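You operate a simulated robot arm through the tools that you are given. There is no shell and no other tool. Be economical: measure what you need, move in short steps, check, and stop when the job is done.

You run a simulated robot arm. Do the job below in one go: nothing can be reset, and whatever is moved stays where it is left.

JOB
Put three of the yellow butter cubes from the steel table by the wire rack on top of the yellow pail lids.

The check looks at the end state, three seconds after you hand in, the way a careful person would. Anything else that was tipped, shoved, dropped, spilled or broken makes it a failure. A push-on lid holds only when it is set on centred and level and pressed home; a screw cap is set on level and turned clockwise until tight.

ROBOT AND FRAMES
A 7-joint arm with a two-finger parallel gripper on a trunk, on a base that drives. Base frame: it is fixed to the floor where the robot stands at the start and does not move with it; the origin is under the middle of the robot, x ahead of it, y to its left, z up; the surface under the hand at the start is at about z = 0.9. Readings come in m, degrees, newtons and seconds.
With the tool pointing down near the work surface it reaches from about 0.3 to 0.72 m from the robot's upright axis, wherever it stands. Its first joint turns from -166.0 to 166.0 degrees. Payload 3.43 kg.
The TCP is the grasp point between the finger pads, 0.03 m short of the fingertips. In the tool frame z runs along the fingers and y along their closing line. Largest opening 0.094 m; finger width 0.028, thickness 0.01; the body of the gripper, 0.05 by 0.096 m, starts 0.055 m behind the TCP.
Orientation is that of the tool frame in the base frame, as [roll, pitch, yaw] about the fixed x, y, z axes, in that order (R = Rz(yaw) Ry(pitch) Rx(roll)). With the fingers straight down and closing along the base's y, the tool's x points along the base's -x, its y along +y and its z along -z.

CONTROLS
- The arm moves only by the tool arm_command. Its argument "increments" is text: rows parted by semicolons, each of 7 numbers parted by spaces: the turn, a rotation vector about the tool's x, y, z in degrees, then the shift along the tool's x, y, z in m, then the opening in per cent of the stroke, from 0 (shut) to 100 (fully open). In form: rx ry rz tx ty tz hand; .... A call has 1 to 12 rows; each row is the pose to reach, as a shift and turn from the pose commanded when the call began, along the tool's axes at that moment. A row lasts 0.2 s, in which the tool goes at most 0.05 m and 8.6 degrees; a call with a longer step from one row to the next is refused whole, and so is a gripper value outside its range. A pose out of reach is approached as far as the arm can. The call stops where the force on the tool passes 40 N (or 10 N more than at its start, if that is more) or the arm is blocked; 0.2 s more then pass. The fingers move at their own pace (about 0.108 m/s each) and stop on an object; they squeeze with about 37 N. The grip force told is the motor's: it shows also when the fingers shut on nothing. Time passes only in rows, and 0.2 s behind the last, so rows that repeat a pose let the fingers close. The reply holds the time, the measured pose of the TCP, the force on the tool along the base axes, the opening and the grip force, in the units named above and with some noise, with the torque about the TCP (base axes, N m) and any sound that the robot's microphone picked up.
- Cameras (640 x 400 px; columns grow to the right, rows downward): "scene" is now at [0.4172, 0.0467, 1.315]; the picture's right is [0.00, -0.24, 0.97], its down [-0.71, 0.68, 0.17] and it looks along [-0.70, -0.69, -0.17] (base axes); focal length 214 px, centre (320, 200). "wrist" rides on the gripper at [0.076, 0.014, -0.102] in the tool frame; the picture's right is [-0.18, 0.98, 0.00], its down [-0.75, -0.14, -0.64] and it looks along [-0.63, -0.12, 0.77] (tool axes); focal length 243 px, centre (320, 200). There is no depth. A picture from a camera that has moved, and an enlarged one, comes with that camera's place and axes in the base frame and with its lens.
- capture(camera): a new picture of that camera. The clock stands still meanwhile.
- move_column(by): slides the trunk up (or, below 0, down) by that many m; the arm and the scene camera ride with it, the base frame stays. It gives what a move gives, with no picture.
- drive_base(legs): drives the robot by 1 to 6 legs, each [ahead, left, turn to the left] in m, m and degrees, along the robot's own axes; the way and the turn of a leg run together, so that a leg with both is an arc; at most 1.5 m and 180 degrees a leg. The arm and the cameras ride along, it lands a little off, and it stops where it bumps. It gives what a move gives.
- pan_tilt(pan, tilt): turns the head with the scene camera to pan (to the left, within 80 degrees either way) and tilt (down, from -29 to 69), counted from straight ahead of the robot. It gives what a move gives.
- enlarge(camera, box): a new picture of the part [left, top, right, bottom] of that camera's present view, enlarged. The clock stands still meanwhile.
- hand_in(): hands the job in; it is judged then, once.

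Work in short steps. Places have to be worked out from the pictures, the camera data and where the tool is seen: move nearer, look again, correct. Check each grasp and each placing, and mend what went wrong. You have 165 turns and 112 pictures in all, those below and enlarged ones among them. Open the gripper and draw the arm clear of the work before you hand the job in, unless the task says otherwise; then end with one line.

The tools are called after "Emit:" as name(argument=value, ...) on one line, values as JSON. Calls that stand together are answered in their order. arm_command: Moves the arm, as the interface text tells. Its arguments: {"type":"object","properties":{"increments":{"type":"string"}},"required":["increments"]} The other tools are called the same way: move_column (by) slides the trunk up or down; drive_base (legs) drives the base; pan_tilt (pan, tilt) turns the head that bears the scene camera; capture (camera) takes a picture; enlarge (camera, box) takes an enlarged picture of a part of a camera's view; hand_in () hands the job in.

At the start:

```text
clock: 0.0
position: [0.3787, 0.1243, 1.2031]
tcp_rot: [180.0, 0.0, 179.9]
ft_force: [-0.4, -0.4, 0.2]
moment: [-0.01, 0.0, 0.01]
grip_width: 0.094
finger_force: 0.1
trunk travel left (down, up): [-0.275, 0.315]
robot x, y, heading: [0.0012, 0.0027, 0.1]
head pan, tilt: [-76.1, 44.5]
```

scene: 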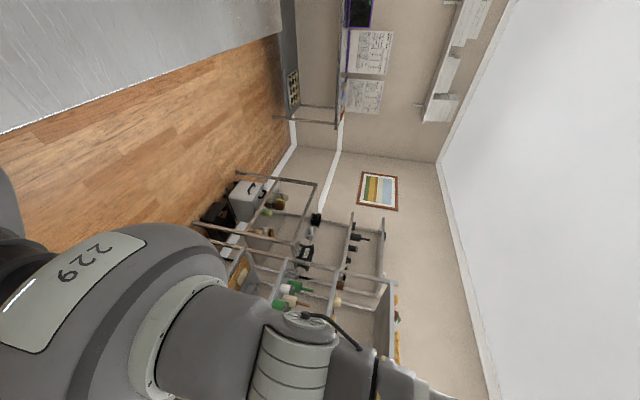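
wrist: 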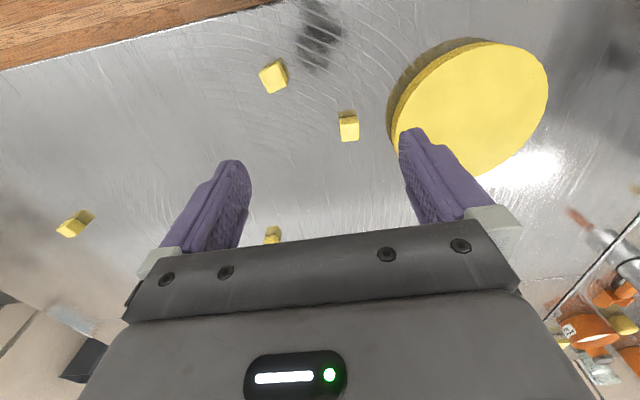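

The wrist view shows a steel table with several butter cubes and one yellow disc. I'll turn the head ahead to see the whole setting.

Emit:
pan_tilt(pan=0, tilt=45)

Emit:
capture(camera="scene")

```text
clock: 1.5
position: [0.3784, 0.1254, 1.2031]
tcp_rot: [180.0, 0.1, -179.9]
ft_force: [-0.2, -0.1, 0.1]
moment: [-0.01, 0.04, 0.0]
grip_width: 0.0939
finger_force: 0.1
trunk travel left (down, up): [-0.275, 0.315]
robot x, y, heading: [0.0005, 0.0012, 0.1]
head pan, tilt: [0.0, 45.0]
```

```text
109 pictures are left
camera scene: at [0.4165, 0.1259, 1.2533], right [0.0, -1.0, 0.0], down [-0.71, 0.0, 0.71], along [-0.71, 0.0, -0.71], focal length 214 px, centre (320, 200)
```

scene: 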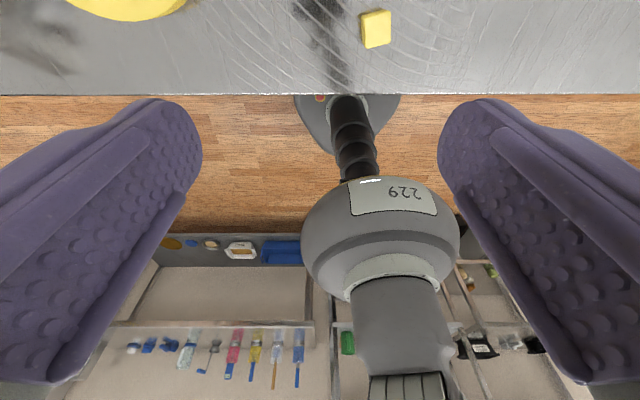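

The head hangs at the hand; tilt 0 should look straight down. I'll look straight down and then forward.

Emit:
pan_tilt(pan=0, tilt=0)

Emit:
capture(camera="scene")

Emit:
pan_tilt(pan=0, tilt=-29)

Emit:
capture(camera="scene")

```text
clock: 2.6
position: [0.3784, 0.1262, 1.2031]
tcp_rot: [180.0, -0.1, 179.9]
ft_force: [-1.2, -0.2, 1.0]
moment: [0.0, 0.03, -0.02]
grip_width: 0.094
finger_force: 0.0
trunk travel left (down, up): [-0.275, 0.315]
robot x, y, heading: [0.0009, 0.002, 0.4]
head pan, tilt: [0.0, 0.0]
```

```text
108 pictures are left
camera scene: at [0.4874, 0.126, 1.2446], right [0.0, -1.0, 0.0], down [-1.0, 0.0, 0.0], along [0.0, 0.0, -1.0], focal length 214 px, centre (320, 200)
```

scene: 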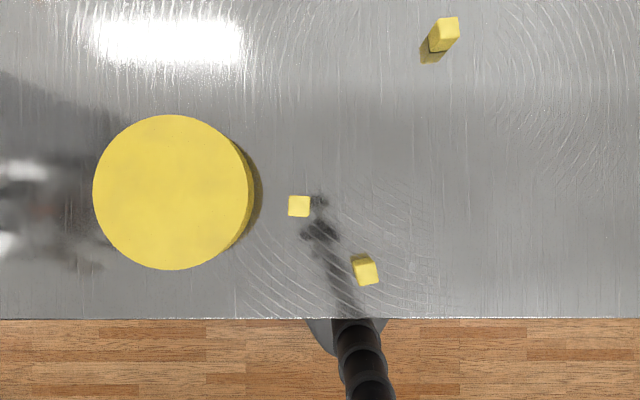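

```text
clock: 3.5
position: [0.3792, 0.1258, 1.2031]
tcp_rot: [180.0, -0.1, -180.0]
ft_force: [-0.4, 0.1, -0.2]
moment: [-0.01, 0.01, 0.04]
grip_width: 0.0938
finger_force: 0.0
trunk travel left (down, up): [-0.275, 0.315]
robot x, y, heading: [0.0034, 0.001, 0.2]
head pan, tilt: [0.0, -28.6]
```

```text
107 pictures are left
camera scene: at [0.5275, 0.126, 1.2676], right [0.0, -1.0, 0.0], down [-0.88, 0.0, -0.48], along [0.48, 0.0, -0.88], focal length 214 px, centre (320, 200)
```

scene: 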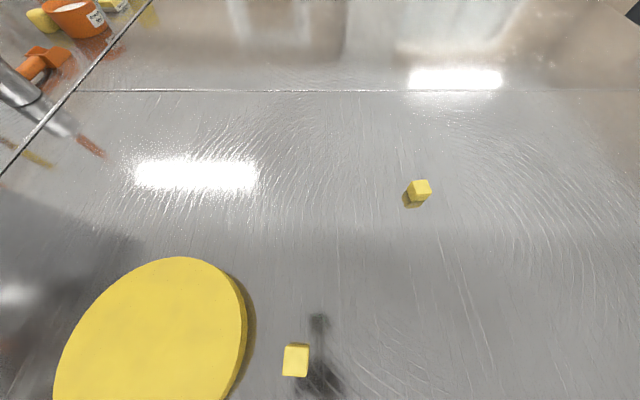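

I see a big yellow lid and cubes at hand. The job speaks of lids in plural and a table by a wire rack, so I'll look left and right.

Emit:
pan_tilt(pan=75, tilt=0)

Emit:
capture(camera="scene")

Emit:
pan_tilt(pan=-75, tilt=0)

Emit:
capture(camera="scene")

Emit:
pan_tilt(pan=40, tilt=0)

Emit:
capture(camera="scene")

```text
clock: 5.0
position: [0.3788, 0.1263, 1.2034]
tcp_rot: [-180.0, 0.0, 179.9]
ft_force: [0.2, 0.2, 0.7]
moment: [-0.01, 0.01, 0.02]
grip_width: 0.0942
finger_force: 0.1
trunk travel left (down, up): [-0.275, 0.315]
robot x, y, heading: [0.0023, 0.0011, -0.3]
head pan, tilt: [75.0, 0.0]
```

```text
106 pictures are left
camera scene: at [0.4875, 0.2129, 1.3112], right [0.0, -0.26, -0.97], down [-1.0, 0.0, 0.0], along [0.0, 0.97, -0.26], focal length 214 px, centre (320, 200)
```

scene: 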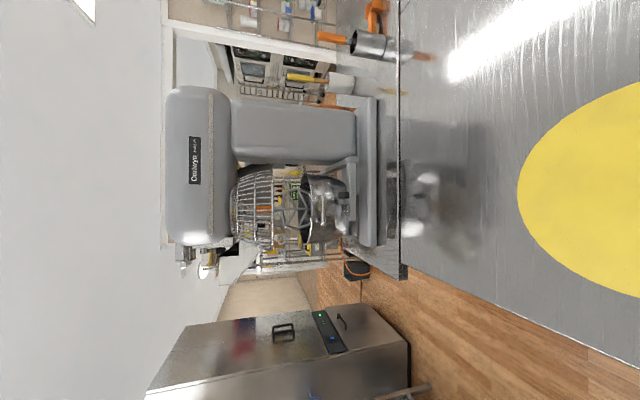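

```text
clock: 7.3
position: [0.3791, 0.1256, 1.2037]
tcp_rot: [179.9, 0.0, 180.0]
ft_force: [-0.2, -0.4, -0.6]
moment: [-0.02, 0.02, -0.01]
grip_width: 0.0939
finger_force: 0.1
trunk travel left (down, up): [-0.275, 0.315]
robot x, y, heading: [-0.0017, -0.0003, 0.2]
head pan, tilt: [-75.0, 0.0]
```

```text
105 pictures are left
camera scene: at [0.4875, 0.0391, 1.3113], right [0.0, -0.26, 0.97], down [-1.0, 0.0, 0.0], along [0.0, -0.97, -0.26], focal length 214 px, centre (320, 200)
```

scene: 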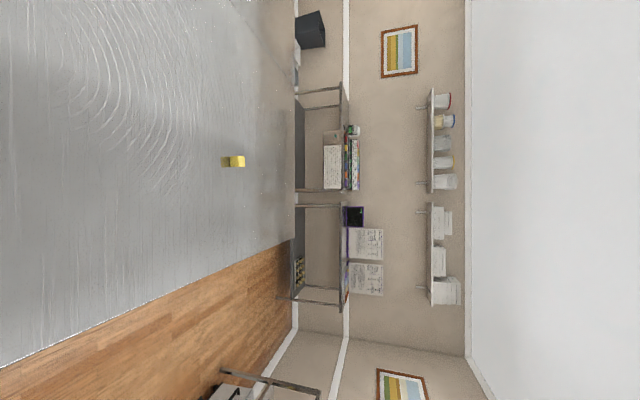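

```text
clock: 9.3
position: [0.3789, 0.1254, 1.2025]
tcp_rot: [-179.9, 0.0, 180.0]
ft_force: [-0.2, 1.0, 0.7]
moment: [0.02, 0.02, -0.01]
grip_width: 0.0939
finger_force: 0.2
trunk travel left (down, up): [-0.275, 0.315]
robot x, y, heading: [0.0001, -0.0018, -0.2]
head pan, tilt: [40.0, 0.0]
```

```text
104 pictures are left
camera scene: at [0.4875, 0.1838, 1.2656], right [0.0, -0.77, -0.64], down [-1.0, 0.0, 0.0], along [0.0, 0.64, -0.77], focal length 214 px, centre (320, 200)
```

scene: 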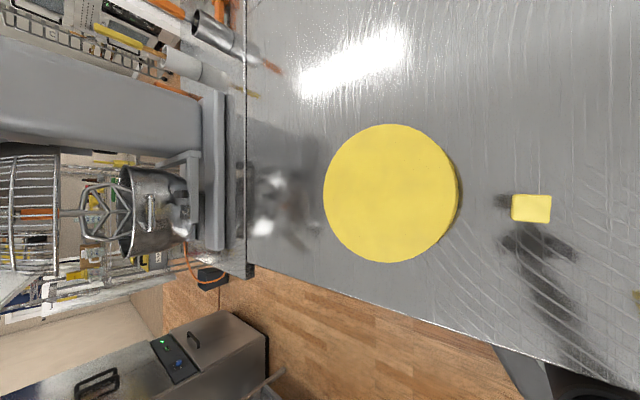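

I need to find every candidate for "yellow pail lids" and the wire rack. I'll look to the other corners.

Emit:
pan_tilt(pan=78, tilt=50)

Emit:
capture(camera="scene")

Emit:
pan_tilt(pan=78, tilt=-29)

Emit:
capture(camera="scene")

Emit:
pan_tilt(pan=-78, tilt=-29)

Emit:
capture(camera="scene")

```text
clock: 10.5
position: [0.3786, 0.1261, 1.2023]
tcp_rot: [180.0, 0.0, 179.9]
ft_force: [-0.3, -0.2, 0.1]
moment: [0.01, -0.02, 0.01]
grip_width: 0.0938
finger_force: 0.1
trunk travel left (down, up): [-0.275, 0.315]
robot x, y, heading: [-0.0017, 0.0013, 0.0]
head pan, tilt: [78.0, 50.0]
```

```text
103 pictures are left
camera scene: at [0.4097, 0.2014, 1.3185], right [0.0, -0.21, -0.98], down [-0.64, -0.75, 0.16], along [-0.77, 0.63, -0.13], focal length 214 px, centre (320, 200)
```

scene: 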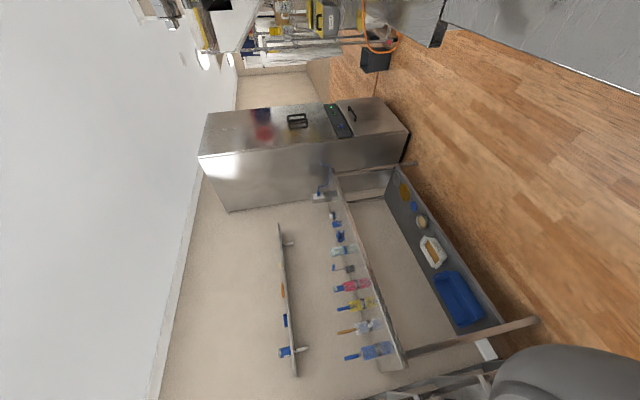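

```text
clock: 12.0
position: [0.3787, 0.1258, 1.2025]
tcp_rot: [-180.0, -0.1, -180.0]
ft_force: [-0.7, 0.5, 1.1]
moment: [-0.01, -0.04, 0.03]
grip_width: 0.0939
finger_force: 0.0
trunk travel left (down, up): [-0.275, 0.315]
robot x, y, heading: [0.0, 0.0021, 0.1]
head pan, tilt: [78.0, -28.6]
```

```text
102 pictures are left
camera scene: at [0.5275, 0.1916, 1.3207], right [0.0, -0.21, -0.98], down [-0.88, 0.47, -0.1], along [0.48, 0.86, -0.18], focal length 214 px, centre (320, 200)
```

scene: 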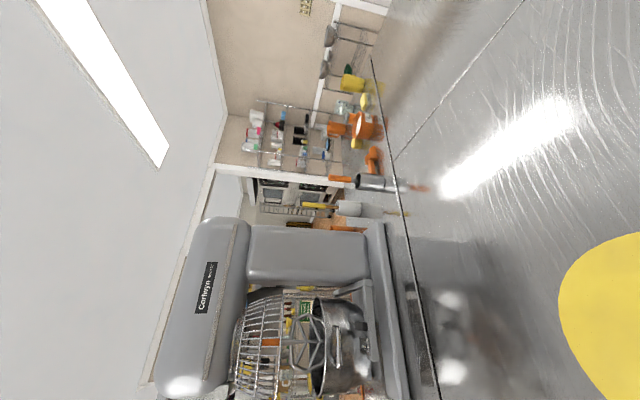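

```text
clock: 14.4
position: [0.3783, 0.126, 1.2027]
tcp_rot: [-179.9, 0.0, -180.0]
ft_force: [-0.3, 0.0, -0.8]
moment: [0.0, 0.0, -0.02]
grip_width: 0.0941
finger_force: 0.0
trunk travel left (down, up): [-0.275, 0.315]
robot x, y, heading: [-0.0028, 0.0008, 0.1]
head pan, tilt: [-78.0, -28.6]
```

```text
101 pictures are left
camera scene: at [0.5276, 0.0605, 1.3207], right [0.0, -0.21, 0.98], down [-0.88, -0.47, -0.1], along [0.48, -0.86, -0.18], focal length 214 px, centre (320, 200)
```

scene: 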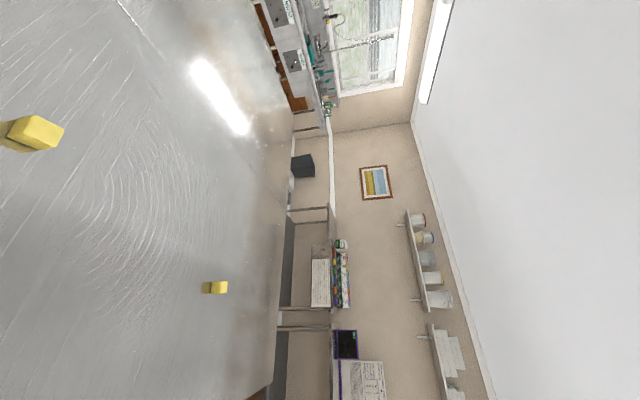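

I haven't seen straight ahead at height. I'll pitch the hand up by about 48° so the head looks forward.

Emit:
arm_command(increments="0 -8 0 0 0 0 100; 0 -16 0 0 0 0 100; 0 -24 0 0 0 0 100; 0 -32 0 0 0 0 100; 0 -40 0 0 0 0 100; 0 -48 0 0 0 0 100")

Emit:
pan_tilt(pan=0, tilt=-29)

Emit:
capture(camera="scene")

Emit:
pan_tilt(pan=60, tilt=-20)

Emit:
capture(camera="scene")

Emit:
pan_tilt(pan=-60, tilt=-20)

Emit:
capture(camera="scene")

```text
clock: 15.8
position: [0.4014, 0.1409, 1.2123]
tcp_rot: [-180.0, 47.9, 180.0]
ft_force: [-0.3, -0.2, 0.6]
moment: [-0.01, -0.01, 0.0]
grip_width: 0.094
finger_force: 0.0
out of reach, approached as far as the arm can: row 5, 6
trunk travel left (down, up): [-0.275, 0.315]
robot x, y, heading: [-0.001, -0.0036, -0.0]
head pan, tilt: [-78.0, -28.6]
```

```text
clock: 17.3
position: [0.4033, 0.1399, 1.213]
tcp_rot: [-179.8, 47.9, -180.0]
ft_force: [0.1, 0.1, 0.0]
moment: [-0.02, 0.02, 0.02]
grip_width: 0.0942
finger_force: 0.2
trunk travel left (down, up): [-0.275, 0.315]
robot x, y, heading: [0.0007, 0.0007, -0.0]
head pan, tilt: [0.0, -28.6]
```

```text
100 pictures are left
camera scene: at [0.4544, 0.1413, 1.3676], right [0.0, -1.0, 0.0], down [-0.23, 0.0, -0.97], along [0.97, 0.0, -0.23], focal length 214 px, centre (320, 200)
```

scene: 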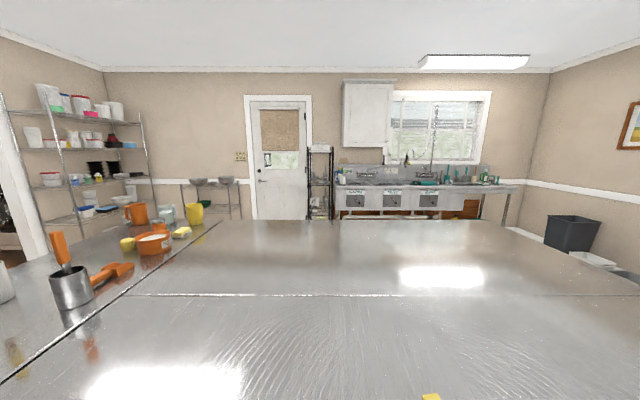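

```text
clock: 18.6
position: [0.4011, 0.1412, 1.2126]
tcp_rot: [-179.9, 47.9, 179.9]
ft_force: [0.1, 1.4, 0.8]
moment: [0.02, -0.02, 0.01]
grip_width: 0.0943
finger_force: 0.0
trunk travel left (down, up): [-0.275, 0.315]
robot x, y, heading: [-0.0017, -0.0012, 0.1]
head pan, tilt: [60.0, -20.0]
```

```text
99 pictures are left
camera scene: at [0.4257, 0.2072, 1.3789], right [0.64, -0.5, -0.58], down [-0.5, 0.3, -0.81], along [0.58, 0.81, -0.06], focal length 214 px, centre (320, 200)
```

scene: 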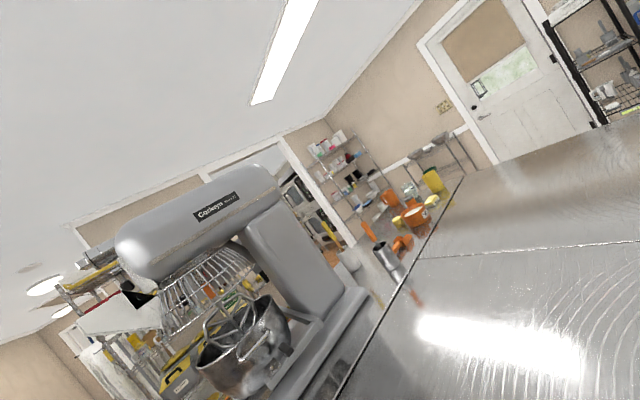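

```text
clock: 20.6
position: [0.4011, 0.1414, 1.2122]
tcp_rot: [-179.9, 47.8, -179.9]
ft_force: [-0.3, 1.5, -0.5]
moment: [0.0, 0.01, 0.0]
grip_width: 0.094
finger_force: 0.0
trunk travel left (down, up): [-0.275, 0.315]
robot x, y, heading: [-0.0026, 0.0066, 0.2]
head pan, tilt: [-60.0, -20.0]
```

```text
98 pictures are left
camera scene: at [0.4256, 0.0756, 1.379], right [-0.64, -0.5, 0.58], down [-0.5, -0.3, -0.81], along [0.58, -0.81, -0.06], focal length 214 px, centre (320, 200)
```

scene: 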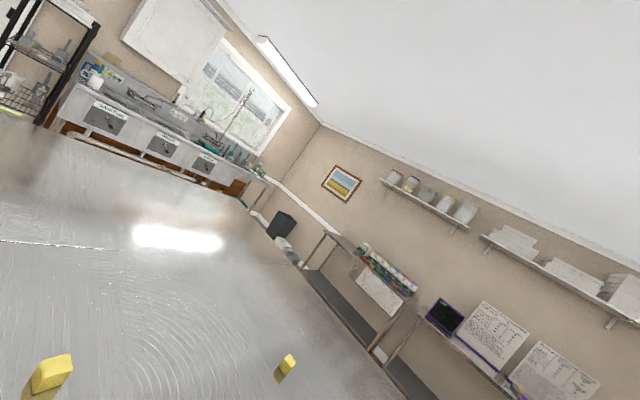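

The big table has the cubes and one disc (perhaps a stack of lids). I'll level the hand again and look closely at the disc and the cubes.

Emit:
arm_command(increments="0 8 0 0 0 0 100; 0 16 0 0 0 0 100; 0 24 0 0 0 0 100; 0 32 0 0 0 0 100; 0 40 0 0 0 0 100; 0 48 0 0 0 0 100")

Emit:
pan_tilt(pan=35, tilt=0)

Emit:
enlarge(camera="scene", box=[240, 80, 640, 330])

Emit:
pan_tilt(pan=-40, tilt=0)

Emit:
capture(camera="scene")

Emit:
capture(camera="wrist")

```text
clock: 22.0
position: [0.4017, 0.1407, 1.2114]
tcp_rot: [180.0, -0.3, 180.0]
ft_force: [0.5, -0.5, 0.1]
moment: [0.02, 0.0, -0.01]
grip_width: 0.0941
finger_force: 0.0
trunk travel left (down, up): [-0.275, 0.315]
robot x, y, heading: [-0.0003, 0.0003, -0.1]
head pan, tilt: [-60.0, -20.0]
```

```text
clock: 23.7
position: [0.4011, 0.1405, 1.2126]
tcp_rot: [-180.0, 0.1, 179.9]
ft_force: [-1.2, 1.0, -0.1]
moment: [0.0, -0.04, -0.01]
grip_width: 0.0939
finger_force: 0.1
trunk travel left (down, up): [-0.275, 0.315]
robot x, y, heading: [-0.0011, 0.0019, 0.1]
head pan, tilt: [35.0, 0.0]
```

```text
1.60 times, centred on (440, 205) of scene
camera zoom: at [0.5109, 0.1928, 1.2705], right [0.0, -0.82, -0.57], down [-1.0, 0.0, 0.0], along [0.0, 0.57, -0.82], focal length 343 px, centre (128, 192)
```

zoom: 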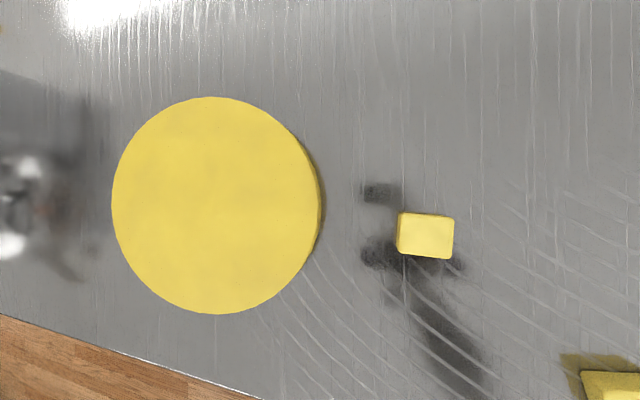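

```text
clock: 25.2
position: [0.401, 0.14, 1.2119]
tcp_rot: [180.0, -0.1, 180.0]
ft_force: [0.3, 0.7, -0.7]
moment: [-0.01, 0.0, 0.0]
grip_width: 0.0941
finger_force: 0.0
trunk travel left (down, up): [-0.275, 0.315]
robot x, y, heading: [-0.0013, 0.0017, 0.0]
head pan, tilt: [-40.0, 0.0]
```

```text
96 pictures are left
camera scene: at [0.5109, 0.0834, 1.2753], right [0.0, -0.77, 0.64], down [-1.0, 0.0, 0.0], along [0.0, -0.64, -0.77], focal length 214 px, centre (320, 200)
```

scene: 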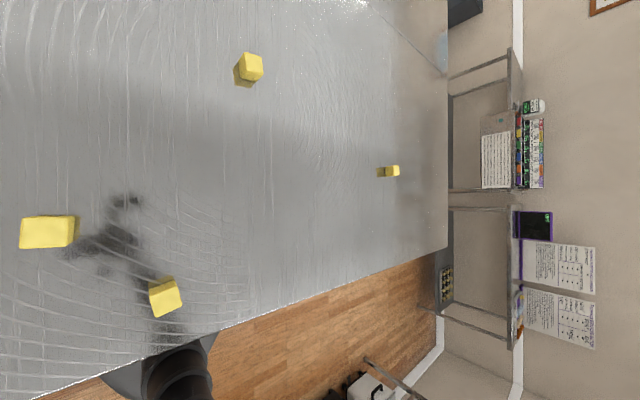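

```text
95 pictures are left
camera wrist: at [0.3255, 0.1556, 1.3158], right [0.18, 0.98, 0.0], down [0.75, -0.14, 0.64], along [0.63, -0.12, -0.77], focal length 243 px, centre (320, 200)
```

wrist: 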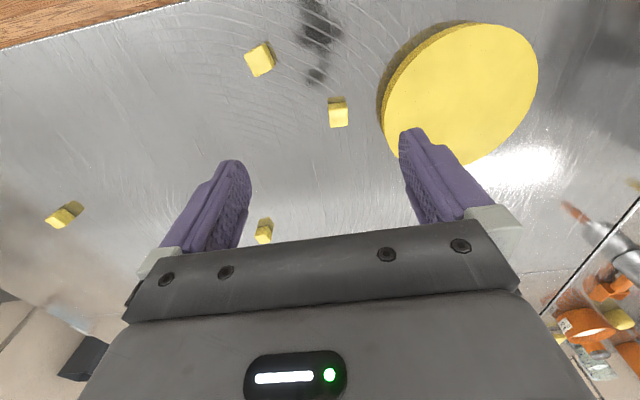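

Four cubes are on the table: A≈(0.479,0.157), B≈(0.385,0.059), C≈(0.735,-0.057), D≈(0.60,-0.49); lid centre ≈(0.495,0.347). I go above A to z≈1.02 and look straight down to refine.

Emit:
arm_command(increments="0 0 0 -0.03 0.008 0.035 100; 0 0 0 -0.06 0.016 0.075 100; 0 0 0 -0.078 0.017 0.12 100; 0 0 0 -0.078 0.017 0.16 100; 0 0 0 -0.078 0.017 0.19 100; 0 0 0 -0.078 0.017 0.19 65")

Emit:
pan_tilt(pan=0, tilt=30)

Emit:
capture(camera="scene")

Emit:
capture(camera="wrist")

```text
refused: row 2 steps farther than a row can; nothing moved
```

```text
clock: 26.3
position: [0.4015, 0.141, 1.2126]
tcp_rot: [-180.0, 0.0, -180.0]
ft_force: [-0.5, -0.2, -0.5]
moment: [-0.05, 0.06, 0.0]
grip_width: 0.0939
finger_force: 0.1
trunk travel left (down, up): [-0.275, 0.315]
robot x, y, heading: [0.0026, 0.0022, 0.3]
head pan, tilt: [0.0, 30.0]
```

```text
94 pictures are left
camera scene: at [0.4626, 0.1412, 1.2537], right [0.0, -1.0, 0.0], down [-0.87, 0.0, 0.5], along [-0.5, 0.0, -0.87], focal length 214 px, centre (320, 200)
```

scene: 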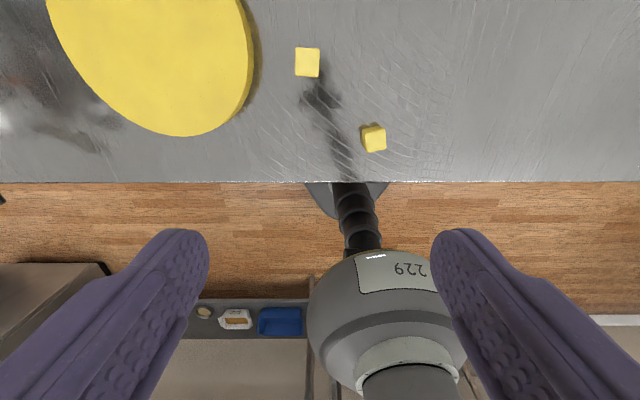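

```text
93 pictures are left
camera wrist: at [0.3255, 0.1556, 1.3158], right [0.18, 0.98, 0.0], down [0.75, -0.14, 0.64], along [0.63, -0.12, -0.77], focal length 243 px, centre (320, 200)
```

wrist: 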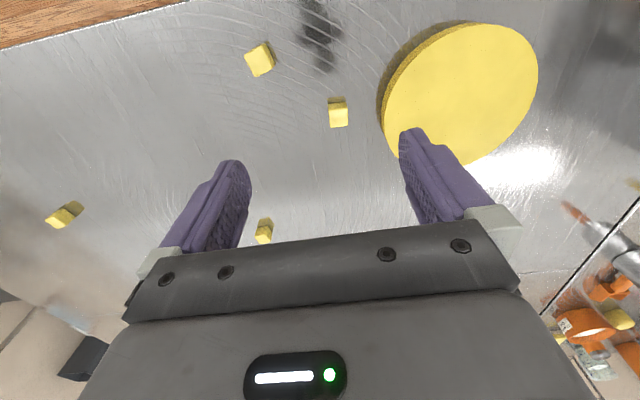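

The first row set was too long a step; both cameras agree that A is at about (0.479,0.157). I go there in shorter steps.

Emit:
arm_command(increments="0 0 0 -0.025 0.005 0.03 100; 0 0 0 -0.05 0.011 0.065 100; 0 0 0 -0.078 0.016 0.095 90; 0 0 0 -0.078 0.016 0.13 80; 0 0 0 -0.078 0.016 0.165 70; 0 0 0 -0.078 0.016 0.19 65")

Emit:
pan_tilt(pan=0, tilt=30)

Emit:
capture(camera="scene")

Emit:
capture(camera="wrist")

```text
clock: 27.7
position: [0.4802, 0.1555, 1.0235]
tcp_rot: [180.0, 0.0, 180.0]
ft_force: [0.3, 0.3, 0.5]
moment: [0.02, 0.02, 0.0]
grip_width: 0.0609
finger_force: 0.1
trunk travel left (down, up): [-0.275, 0.315]
robot x, y, heading: [-0.0006, -0.0008, -0.0]
head pan, tilt: [0.0, 30.0]
```

```text
clock: 28.3
position: [0.4801, 0.1567, 1.0227]
tcp_rot: [-180.0, 0.0, 180.0]
ft_force: [0.1, 0.3, 0.4]
moment: [0.02, 0.06, 0.04]
grip_width: 0.0612
finger_force: 0.0
trunk travel left (down, up): [-0.275, 0.315]
robot x, y, heading: [-0.003, 0.0026, 0.0]
head pan, tilt: [0.0, 30.0]
```

```text
92 pictures are left
camera scene: at [0.5414, 0.1566, 1.065], right [0.0, -1.0, 0.0], down [-0.87, 0.0, 0.5], along [-0.5, 0.0, -0.87], focal length 214 px, centre (320, 200)
```

scene: 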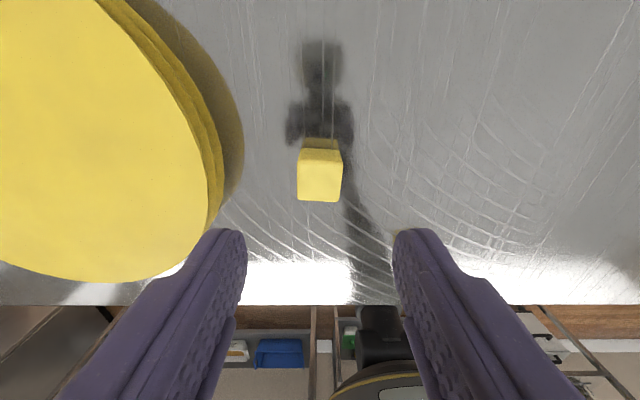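

```text
91 pictures are left
camera wrist: at [0.4043, 0.1709, 1.1273], right [0.18, 0.98, 0.0], down [0.75, -0.14, 0.64], along [0.63, -0.12, -0.77], focal length 243 px, centre (320, 200)
```

wrist: 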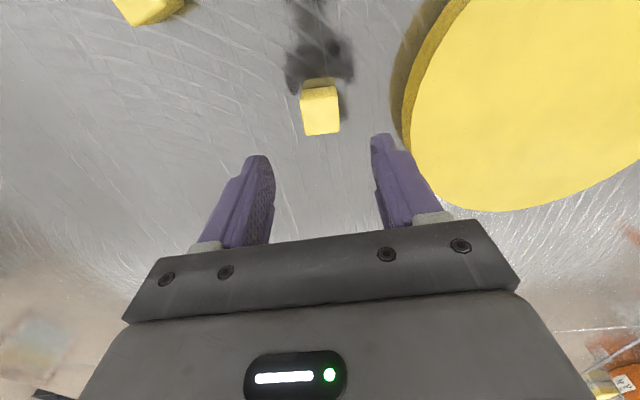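

A sits straight beneath, sides square to the fingers, and the disc shows as a stack of lids. I descend to z≈0.936 and close.

Emit:
arm_command(increments="0 0 0 -0.002 0.001 0.03 65; 0 0 0 -0.002 0.001 0.06 65; 0 0 0 -0.002 0.001 0.075 65; 0 0 0 -0.002 0.001 0.087 65; 0 0 0 -0.002 0.001 0.087 20; 0 0 0 -0.002 0.001 0.087 20; 0 0 0 -0.002 0.001 0.087 20")

Emit:
capture(camera="wrist")

```text
clock: 29.9
position: [0.4826, 0.1595, 0.937]
tcp_rot: [179.9, -0.1, -179.9]
ft_force: [-0.4, 0.2, 0.0]
moment: [0.01, 0.02, -0.03]
grip_width: 0.0294
finger_force: 36.5
trunk travel left (down, up): [-0.275, 0.315]
robot x, y, heading: [-0.0021, -0.0019, 0.0]
head pan, tilt: [0.0, 30.0]
```

```text
90 pictures are left
camera wrist: at [0.4065, 0.1742, 1.0407], right [0.18, 0.98, 0.0], down [0.75, -0.14, 0.64], along [0.63, -0.12, -0.77], focal length 243 px, centre (320, 200)
```

wrist: 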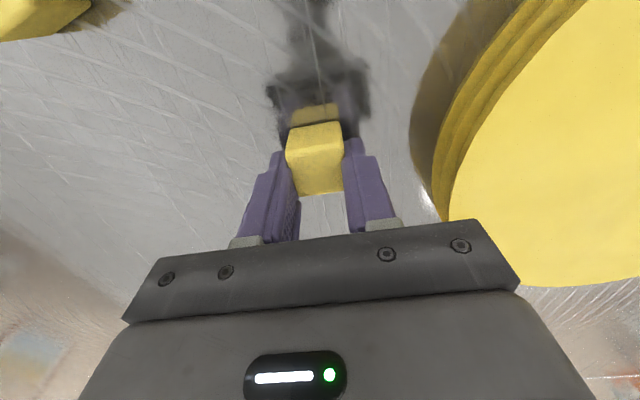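

A is held (width 0.029). I lift to z≈1.06 and carry it towards the lid stack's far part (0.50,0.365).

Emit:
arm_command(increments="0 0 0 0 0 -0.04 20; 0 0 0 0 0 -0.08 20; 0 0 0 0 0 -0.125 20; 0 0 0 -0.003 0.045 -0.125 20; 0 0 0 -0.006 0.09 -0.125 20; 0 0 0 -0.01 0.13 -0.125 20; 0 0 0 -0.017 0.17 -0.125 20; 0 0 0 -0.017 0.206 -0.125 20")

Emit:
capture(camera="scene")

Emit:
capture(camera="wrist")

```text
clock: 31.7
position: [0.4977, 0.3669, 1.0599]
tcp_rot: [-179.9, -0.1, 180.0]
ft_force: [1.1, 0.3, -0.1]
moment: [0.0, -0.01, -0.01]
grip_width: 0.0296
finger_force: 37.3
trunk travel left (down, up): [-0.275, 0.315]
robot x, y, heading: [0.002, -0.0031, -0.1]
head pan, tilt: [0.0, 30.0]
```

```text
89 pictures are left
camera scene: at [0.558, 0.3675, 1.1017], right [0.0, -1.0, 0.0], down [-0.87, 0.0, 0.5], along [-0.5, 0.0, -0.87], focal length 214 px, centre (320, 200)
```

scene: 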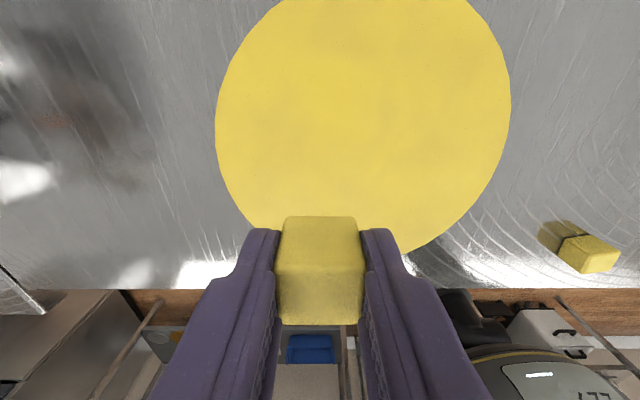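

```text
88 pictures are left
camera wrist: at [0.4209, 0.3818, 1.1639], right [0.18, 0.98, 0.0], down [0.75, -0.14, 0.64], along [0.63, -0.12, -0.77], focal length 243 px, centre (320, 200)
```

wrist: 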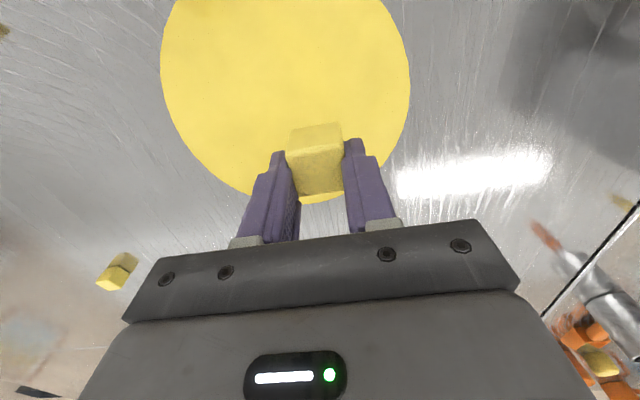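

The lid edge readings give centre ≈(0.505,0.337), top z≈0.943; contact is expected at TCP z≈0.98. I lower gradually and watch the force.

Emit:
arm_command(increments="0 0 0 0 0 0.035 20; 0 0 0 0 0 0.06 20; 0 0 0 0 0 0.07 20; 0 0 0 0 0 0.073 20")

Emit:
enlarge(camera="wrist", box=[220, 80, 420, 205])

```text
clock: 32.7
position: [0.4969, 0.3635, 0.9865]
tcp_rot: [-180.0, 0.0, -180.0]
ft_force: [-0.3, -0.6, 0.5]
moment: [0.01, 0.02, -0.01]
grip_width: 0.0298
finger_force: 36.7
trunk travel left (down, up): [-0.275, 0.315]
robot x, y, heading: [-0.0017, -0.0031, -0.1]
head pan, tilt: [0.0, 30.0]
```

```text
3.20 times, centred on (320, 142) of wrist
camera zoom: at [0.4216, 0.3786, 1.0903], right [0.18, 0.98, 0.0], down [0.75, -0.14, 0.64], along [0.63, -0.12, -0.77], focal length 776 px, centre (320, 384)
```

zoom: 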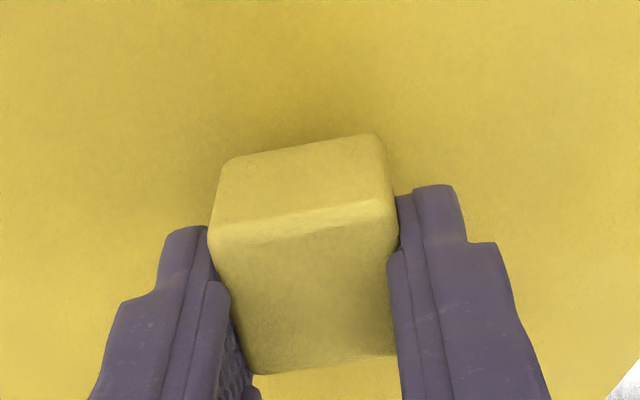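

Still no contact force. I lower in millimetre steps.

Emit:
arm_command(increments="0 0 0 0 0 0.002 20; 0 0 0 0 0 0.004 20")

Emit:
arm_command(increments="0 0 0 0 0 0.002 20; 0 0 0 0 0 0.003 20")

```text
clock: 33.3
position: [0.4986, 0.3637, 0.9834]
tcp_rot: [179.9, 0.0, 180.0]
ft_force: [-0.7, -0.4, -0.3]
moment: [0.04, 0.02, -0.05]
grip_width: 0.0296
finger_force: 36.9
trunk travel left (down, up): [-0.275, 0.315]
robot x, y, heading: [0.0001, -0.0011, 0.3]
head pan, tilt: [0.0, 30.0]
```

```text
clock: 33.9
position: [0.4992, 0.364, 0.9801]
tcp_rot: [-180.0, -0.1, -179.9]
ft_force: [-0.3, 0.3, -0.5]
moment: [0.01, 0.02, 0.03]
grip_width: 0.0296
finger_force: 36.9
trunk travel left (down, up): [-0.275, 0.315]
robot x, y, heading: [0.0003, 0.0034, -0.1]
head pan, tilt: [0.0, 30.0]
```

Emit:
arm_command(increments="0 0 0 0 0 0.002 20; 0 0 0 0 0 0.003 20")

Emit:
arm_command(increments="0 0 0 0 0 0.002 20; 0 0 0 0 0 0.003 20")

Emit:
enlarge(camera="wrist", box=[220, 80, 420, 205])

```text
clock: 34.5
position: [0.499, 0.3649, 0.978]
tcp_rot: [180.0, 0.0, -180.0]
ft_force: [-0.5, 0.5, 3.5]
moment: [0.0, 0.02, -0.02]
grip_width: 0.0295
finger_force: 37.0
trunk travel left (down, up): [-0.275, 0.315]
robot x, y, heading: [-0.0016, -0.0022, -0.2]
head pan, tilt: [0.0, 30.0]
```

```text
clock: 35.1
position: [0.4976, 0.3631, 0.978]
tcp_rot: [179.9, 0.3, -180.0]
ft_force: [1.6, 3.9, 28.1]
moment: [0.01, 0.19, -0.05]
grip_width: 0.0294
finger_force: 36.7
trunk travel left (down, up): [-0.275, 0.315]
robot x, y, heading: [-0.0029, -0.0002, -0.1]
head pan, tilt: [0.0, 30.0]
```

```text
3.20 times, centred on (320, 142) of wrist
camera zoom: at [0.4218, 0.378, 1.0808], right [0.18, 0.98, 0.0], down [0.75, -0.14, 0.65], along [0.63, -0.12, -0.76], focal length 776 px, centre (320, 384)
```

zoom: 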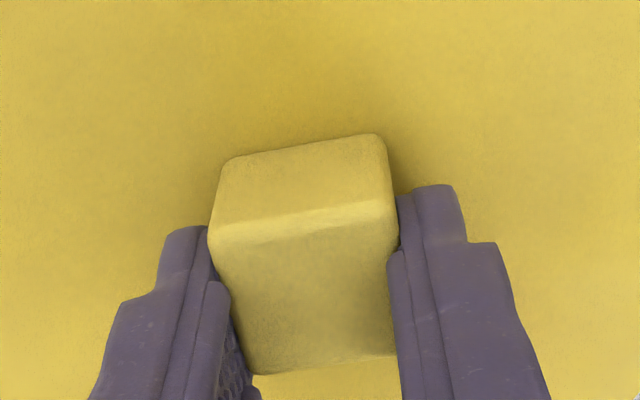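

Contact at z≈0.978 (28 N). I ease off the press by 3 mm, open, then rise.

Emit:
arm_command(increments="0 0 0 0 0 -0.0025 20; 0 0 0 0 0 -0.003 60; 0 0 0 0 0 -0.003 60; 0 0 0 0 0 -0.02 60; 0 0 0 0 0 -0.05 60; 0 0 0 0 0 -0.09 60")

Emit:
capture(camera="scene")

```text
clock: 36.5
position: [0.4994, 0.3629, 1.0617]
tcp_rot: [-180.0, 0.0, 180.0]
ft_force: [-0.4, 0.0, 0.2]
moment: [0.01, 0.01, 0.0]
grip_width: 0.0563
finger_force: 0.0
trunk travel left (down, up): [-0.275, 0.315]
robot x, y, heading: [0.0002, 0.0021, -0.1]
head pan, tilt: [0.0, 30.0]
```

```text
85 pictures are left
camera scene: at [0.5595, 0.3637, 1.1035], right [0.0, -1.0, 0.0], down [-0.87, 0.0, 0.5], along [-0.5, 0.0, -0.87], focal length 214 px, centre (320, 200)
```

scene: 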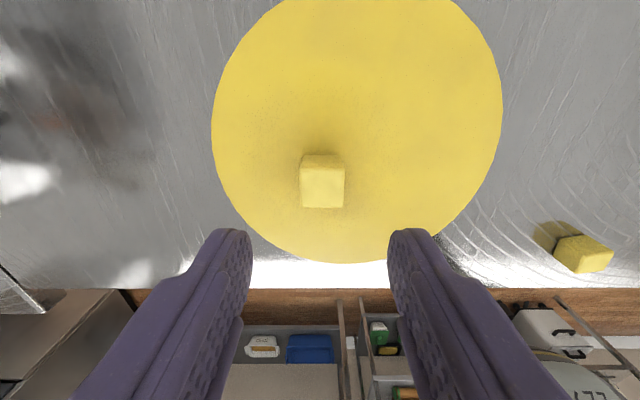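

A stands on the lid stack. Next B near (0.385,0.059): I move above it and look.

Emit:
arm_command(increments="0 0 0 0.015 -0.045 0 65; 0 0 0 0.03 -0.09 0 65; 0 0 0 0.045 -0.135 0 65; 0 0 0 0.06 -0.18 0 65; 0 0 0 0.075 -0.225 0 65; 0 0 0 0.09 -0.265 0 65; 0 0 0 0.105 -0.295 0 65; 0 0 0 0.114 -0.304 0 65")

Emit:
capture(camera="scene")

Emit:
capture(camera="wrist")

```text
clock: 38.3
position: [0.3851, 0.0569, 1.0649]
tcp_rot: [-179.9, -0.1, -179.8]
ft_force: [-0.2, -0.2, 0.7]
moment: [0.02, -0.03, 0.02]
grip_width: 0.0609
finger_force: 0.0
trunk travel left (down, up): [-0.275, 0.315]
robot x, y, heading: [0.0024, -0.0005, -0.1]
head pan, tilt: [0.0, 30.0]
```

```text
84 pictures are left
camera scene: at [0.4457, 0.0582, 1.107], right [0.0, -1.0, 0.0], down [-0.87, 0.0, 0.5], along [-0.5, 0.0, -0.87], focal length 214 px, centre (320, 200)
```

scene: 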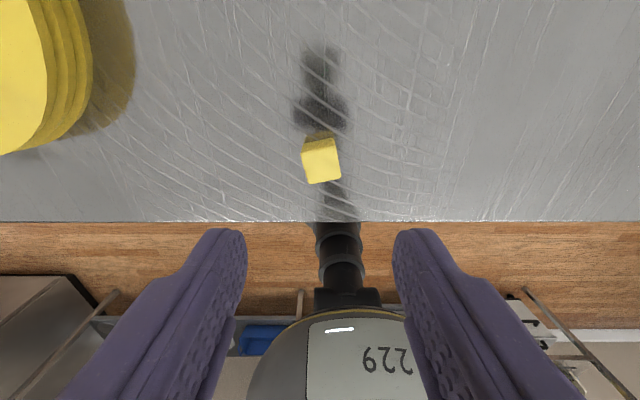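

```text
83 pictures are left
camera wrist: at [0.3086, 0.0724, 1.1691], right [0.18, 0.98, 0.0], down [0.75, -0.14, 0.64], along [0.63, -0.12, -0.77], focal length 243 px, centre (320, 200)
```

wrist: 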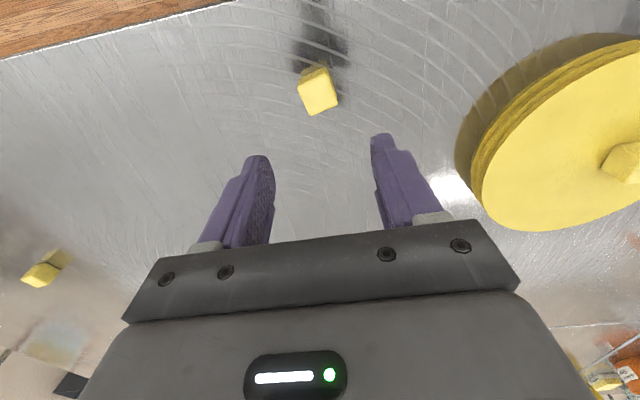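

B is centred at ≈(0.383,0.057) and turned about 15° counter-clockwise. I turn the tool by that, check, before descending.

Emit:
arm_command(increments="0 0 -7 0.002 0 0 65; 0 0 -14.5 0.002 0 0.02 65; 0 0 -14.5 0.002 0 0.04 65")

Emit:
capture(camera="scene")

```text
clock: 39.1
position: [0.384, 0.0566, 1.0249]
tcp_rot: [179.9, -0.2, -165.4]
ft_force: [0.2, 0.1, -0.1]
moment: [0.02, 0.04, -0.02]
grip_width: 0.061
finger_force: 0.0
trunk travel left (down, up): [-0.275, 0.315]
robot x, y, heading: [-0.0004, 0.0015, 0.2]
head pan, tilt: [0.0, 30.0]
```

```text
82 pictures are left
camera scene: at [0.443, 0.0734, 1.0654], right [0.25, -0.97, 0.0], down [-0.84, -0.22, 0.5], along [-0.48, -0.13, -0.87], focal length 214 px, centre (320, 200)
```

scene: 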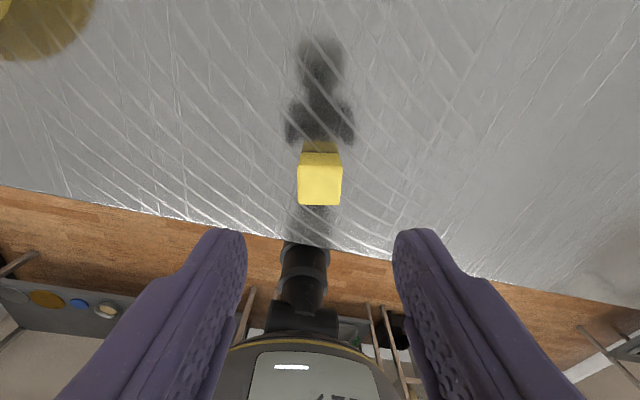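

B is square to the fingers now and centred as A was. I descend and close.

Emit:
arm_command(increments="0 0 0 0 0 0.03 65; 0 0 0 0 0 0.06 65; 0 0 0 0 0 0.078 65; 0 0 0 0 0 0.088 65; 0 0 0 0 0 0.088 20; 0 0 0 0 0 0.088 20; 0 0 0 0 0 0.088 20; 0 0 0 0 0 0.05 20; 0 0 0 0 0 0.01 20; 0 0 0 0 0 -0.035 20")

```text
clock: 41.3
position: [0.3822, 0.0582, 1.057]
tcp_rot: [180.0, 0.1, -165.5]
ft_force: [0.7, 0.1, 0.0]
moment: [0.0, -0.01, -0.03]
grip_width: 0.0297
finger_force: 36.9
trunk travel left (down, up): [-0.275, 0.315]
robot x, y, heading: [-0.0001, 0.0004, -0.1]
head pan, tilt: [0.0, 30.0]
```

B is held. I turn back and carry it to (0.455,0.293) over the lids at z≈1.057.

Emit:
arm_command(increments="0 0 5 -0.0214 0.035 0 20; 0 0 10 -0.0428 0.07 0 20; 0 0 14.5 -0.0642 0.105 0 20; 0 0 14.5 -0.0857 0.14 0 20; 0 0 14.5 -0.107 0.175 0 20; 0 0 14.5 -0.1286 0.21 0 20; 0 0 14.5 -0.1286 0.21 0.04 20")

Emit:
capture(camera="scene")

Emit:
capture(camera="wrist")

```text
clock: 42.9
position: [0.4573, 0.2942, 1.0167]
tcp_rot: [180.0, 0.0, -180.0]
ft_force: [-0.2, 0.4, -0.4]
moment: [0.01, -0.02, -0.01]
grip_width: 0.0296
finger_force: 36.4
trunk travel left (down, up): [-0.275, 0.315]
robot x, y, heading: [-0.0019, -0.0029, 0.0]
head pan, tilt: [0.0, 30.0]
```

```text
81 pictures are left
camera scene: at [0.5173, 0.2953, 1.0585], right [0.0, -1.0, 0.0], down [-0.87, 0.0, 0.5], along [-0.5, 0.0, -0.87], focal length 214 px, centre (320, 200)
```

scene: 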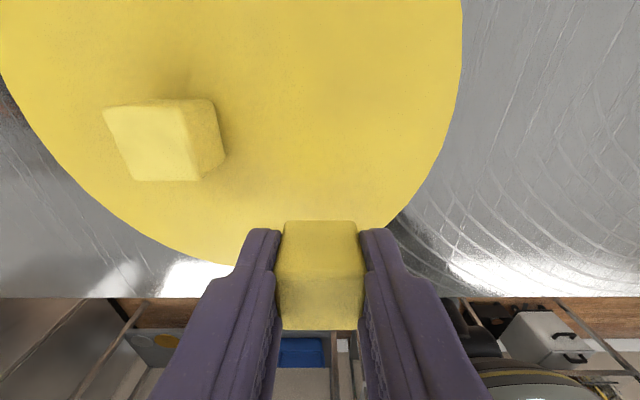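

```text
80 pictures are left
camera wrist: at [0.3803, 0.3097, 1.1207], right [0.18, 0.98, 0.0], down [0.75, -0.14, 0.64], along [0.63, -0.12, -0.77], focal length 243 px, centre (320, 200)
```

wrist: 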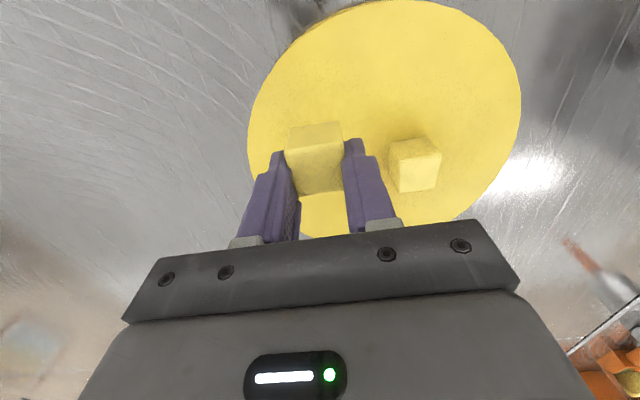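

The cube is well inside the lid rim and clear of A. I lower to just above contact (~0.978), then step down.

Emit:
arm_command(increments="0 0 0 0 0 0.025 20; 0 0 0 0 0 0.035 20; 0 0 0 0 0 0.037 20")

Emit:
arm_command(increments="0 0 0 0 0 0.001 20; 0 0 0 0 0 0.002 20")

```text
clock: 43.7
position: [0.4555, 0.2943, 0.9824]
tcp_rot: [180.0, 0.0, 180.0]
ft_force: [-0.3, -0.5, 0.1]
moment: [0.02, -0.02, 0.02]
grip_width: 0.0295
finger_force: 37.0
trunk travel left (down, up): [-0.275, 0.315]
robot x, y, heading: [0.0038, 0.0, 0.1]
head pan, tilt: [0.0, 30.0]
```

```text
clock: 44.3
position: [0.4553, 0.2951, 0.9802]
tcp_rot: [-180.0, 0.0, 180.0]
ft_force: [0.6, 0.4, -0.1]
moment: [0.01, 0.01, -0.03]
grip_width: 0.0298
finger_force: 37.6
trunk travel left (down, up): [-0.275, 0.315]
robot x, y, heading: [-0.0016, -0.0008, 0.2]
head pan, tilt: [0.0, 30.0]
```

Emit:
arm_command(increments="0 0 0 0 0 0.001 20; 0 0 0 0 0 0.002 20")

Emit:
arm_command(increments="0 0 0 0 0 0.001 20; 0 0 0 0 0 0.0015 20")

```text
clock: 44.9
position: [0.4548, 0.2955, 0.9793]
tcp_rot: [180.0, 0.0, 180.0]
ft_force: [0.8, 0.0, -0.8]
moment: [0.0, -0.02, 0.02]
grip_width: 0.0297
finger_force: 36.7
trunk travel left (down, up): [-0.275, 0.315]
robot x, y, heading: [-0.0033, -0.0014, -0.0]
head pan, tilt: [0.0, 30.0]
```

```text
clock: 45.5
position: [0.4547, 0.295, 0.9769]
tcp_rot: [-180.0, 0.1, -179.9]
ft_force: [0.0, -0.7, 3.9]
moment: [-0.01, 0.06, -0.01]
grip_width: 0.0295
finger_force: 37.2
trunk travel left (down, up): [-0.275, 0.315]
robot x, y, heading: [0.0011, -0.0024, -0.1]
head pan, tilt: [0.0, 30.0]
```

Light contact (3.9 N). I open and rise, then look.

Emit:
arm_command(increments="0 0 0 0 0 0 60; 0 0 0 0 0 0 60; 0 0 0 0 0 -0.02 60; 0 0 0 0 0 -0.05 60; 0 0 0 0 0 -0.09 60; 0 0 0 0 0 -0.13 60")

Emit:
capture(camera="scene")

```text
clock: 46.9
position: [0.4543, 0.294, 1.1072]
tcp_rot: [-180.0, 0.0, 180.0]
ft_force: [0.0, -0.1, -0.9]
moment: [0.01, 0.0, 0.0]
grip_width: 0.0566
finger_force: 0.1
trunk travel left (down, up): [-0.275, 0.315]
robot x, y, heading: [0.0027, 0.0007, 0.1]
head pan, tilt: [0.0, 30.0]
```

```text
79 pictures are left
camera scene: at [0.5151, 0.2941, 1.1486], right [0.0, -1.0, 0.0], down [-0.87, 0.0, 0.5], along [-0.5, 0.0, -0.87], focal length 214 px, centre (320, 200)
```

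scene: 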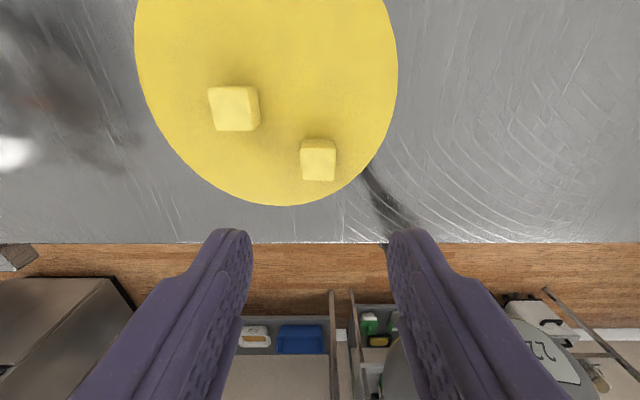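

Two are placed. For the third I move towards C (0.735,-0.057) and see how far the arm reaches.

Emit:
arm_command(increments="0 0 0 -0.025 -0.035 0 65; 0 0 0 -0.05 -0.07 0 65; 0 0 0 -0.075 -0.105 0 65; 0 0 0 -0.1 -0.14 0 65; 0 0 0 -0.125 -0.175 0 65; 0 0 0 -0.15 -0.21 0 65; 0 0 0 -0.175 -0.245 0 65; 0 0 0 -0.2 -0.28 0.01 65; 0 0 0 -0.225 -0.315 0.02 65; 0 0 0 -0.25 -0.351 0.03 65; 0 0 0 -0.266 -0.351 0.04 65")

Emit:
capture(camera="scene")

Emit:
capture(camera="wrist")

```text
clock: 49.3
position: [0.7199, -0.0532, 1.0658]
tcp_rot: [180.0, -0.2, -180.0]
ft_force: [-1.1, 0.5, -1.1]
moment: [0.0, -0.04, 0.01]
grip_width: 0.0609
finger_force: 0.1
trunk travel left (down, up): [-0.275, 0.315]
robot x, y, heading: [-0.001, 0.0005, -0.2]
head pan, tilt: [0.0, 30.0]
```

```text
78 pictures are left
camera scene: at [0.7807, -0.0532, 1.1068], right [0.0, -1.0, 0.0], down [-0.87, 0.0, 0.5], along [-0.5, 0.0, -0.87], focal length 214 px, centre (320, 200)
```

scene: 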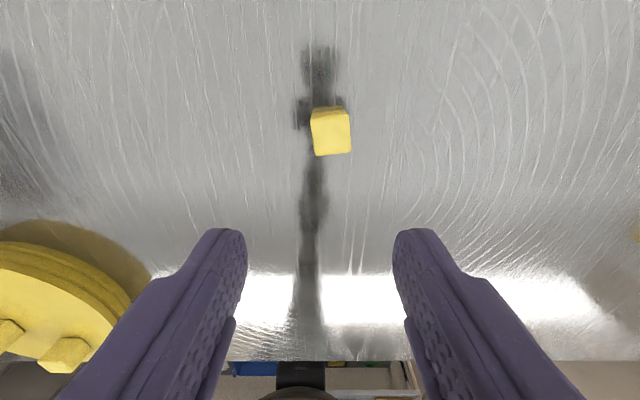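

```text
77 pictures are left
camera wrist: at [0.6438, -0.0389, 1.1692], right [0.18, 0.98, 0.0], down [0.75, -0.14, 0.64], along [0.63, -0.12, -0.77], focal length 243 px, centre (320, 200)
```

wrist: 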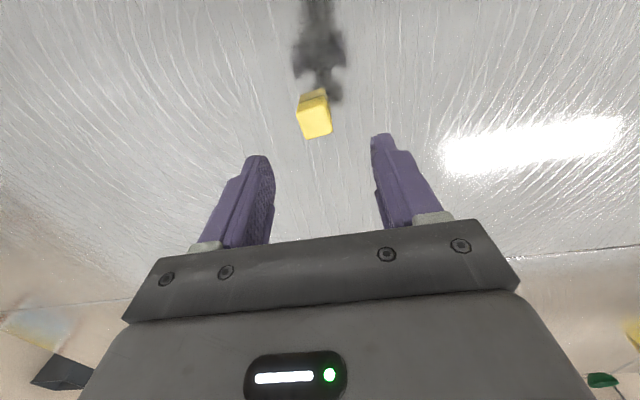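

C is at ≈(0.741,-0.061), turned ~7°. I try the reach out there at this height.

Emit:
arm_command(increments="0 0 -3 -0.01 -0.004 0 65; 0 0 -7 -0.021 -0.008 0.01 65; 0 0 -7 -0.021 -0.008 0.04 65")

Emit:
capture(camera="scene")

```text
clock: 50.1
position: [0.7305, -0.0635, 1.0242]
tcp_rot: [-180.0, -0.1, -173.1]
ft_force: [1.3, 0.1, 0.1]
moment: [0.0, -0.01, 0.0]
grip_width: 0.061
finger_force: 0.2
out of reach, approached as far as the arm can: row 2, 3
trunk travel left (down, up): [-0.275, 0.315]
robot x, y, heading: [0.0009, 0.0015, -0.2]
head pan, tilt: [0.0, 30.0]
```

```text
76 pictures are left
camera scene: at [0.7904, -0.0554, 1.0663], right [0.12, -0.99, 0.0], down [-0.86, -0.11, 0.5], along [-0.5, -0.06, -0.87], focal length 214 px, centre (320, 200)
```

scene: 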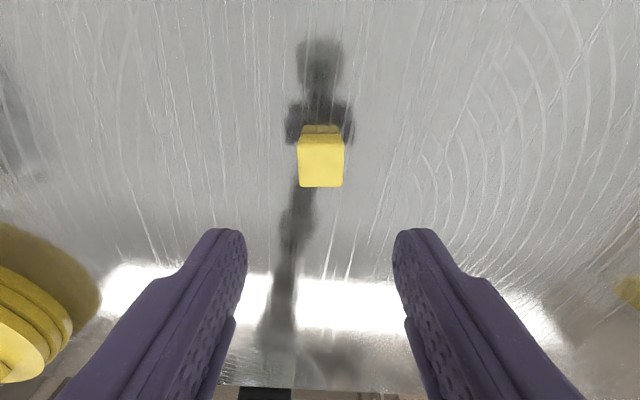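

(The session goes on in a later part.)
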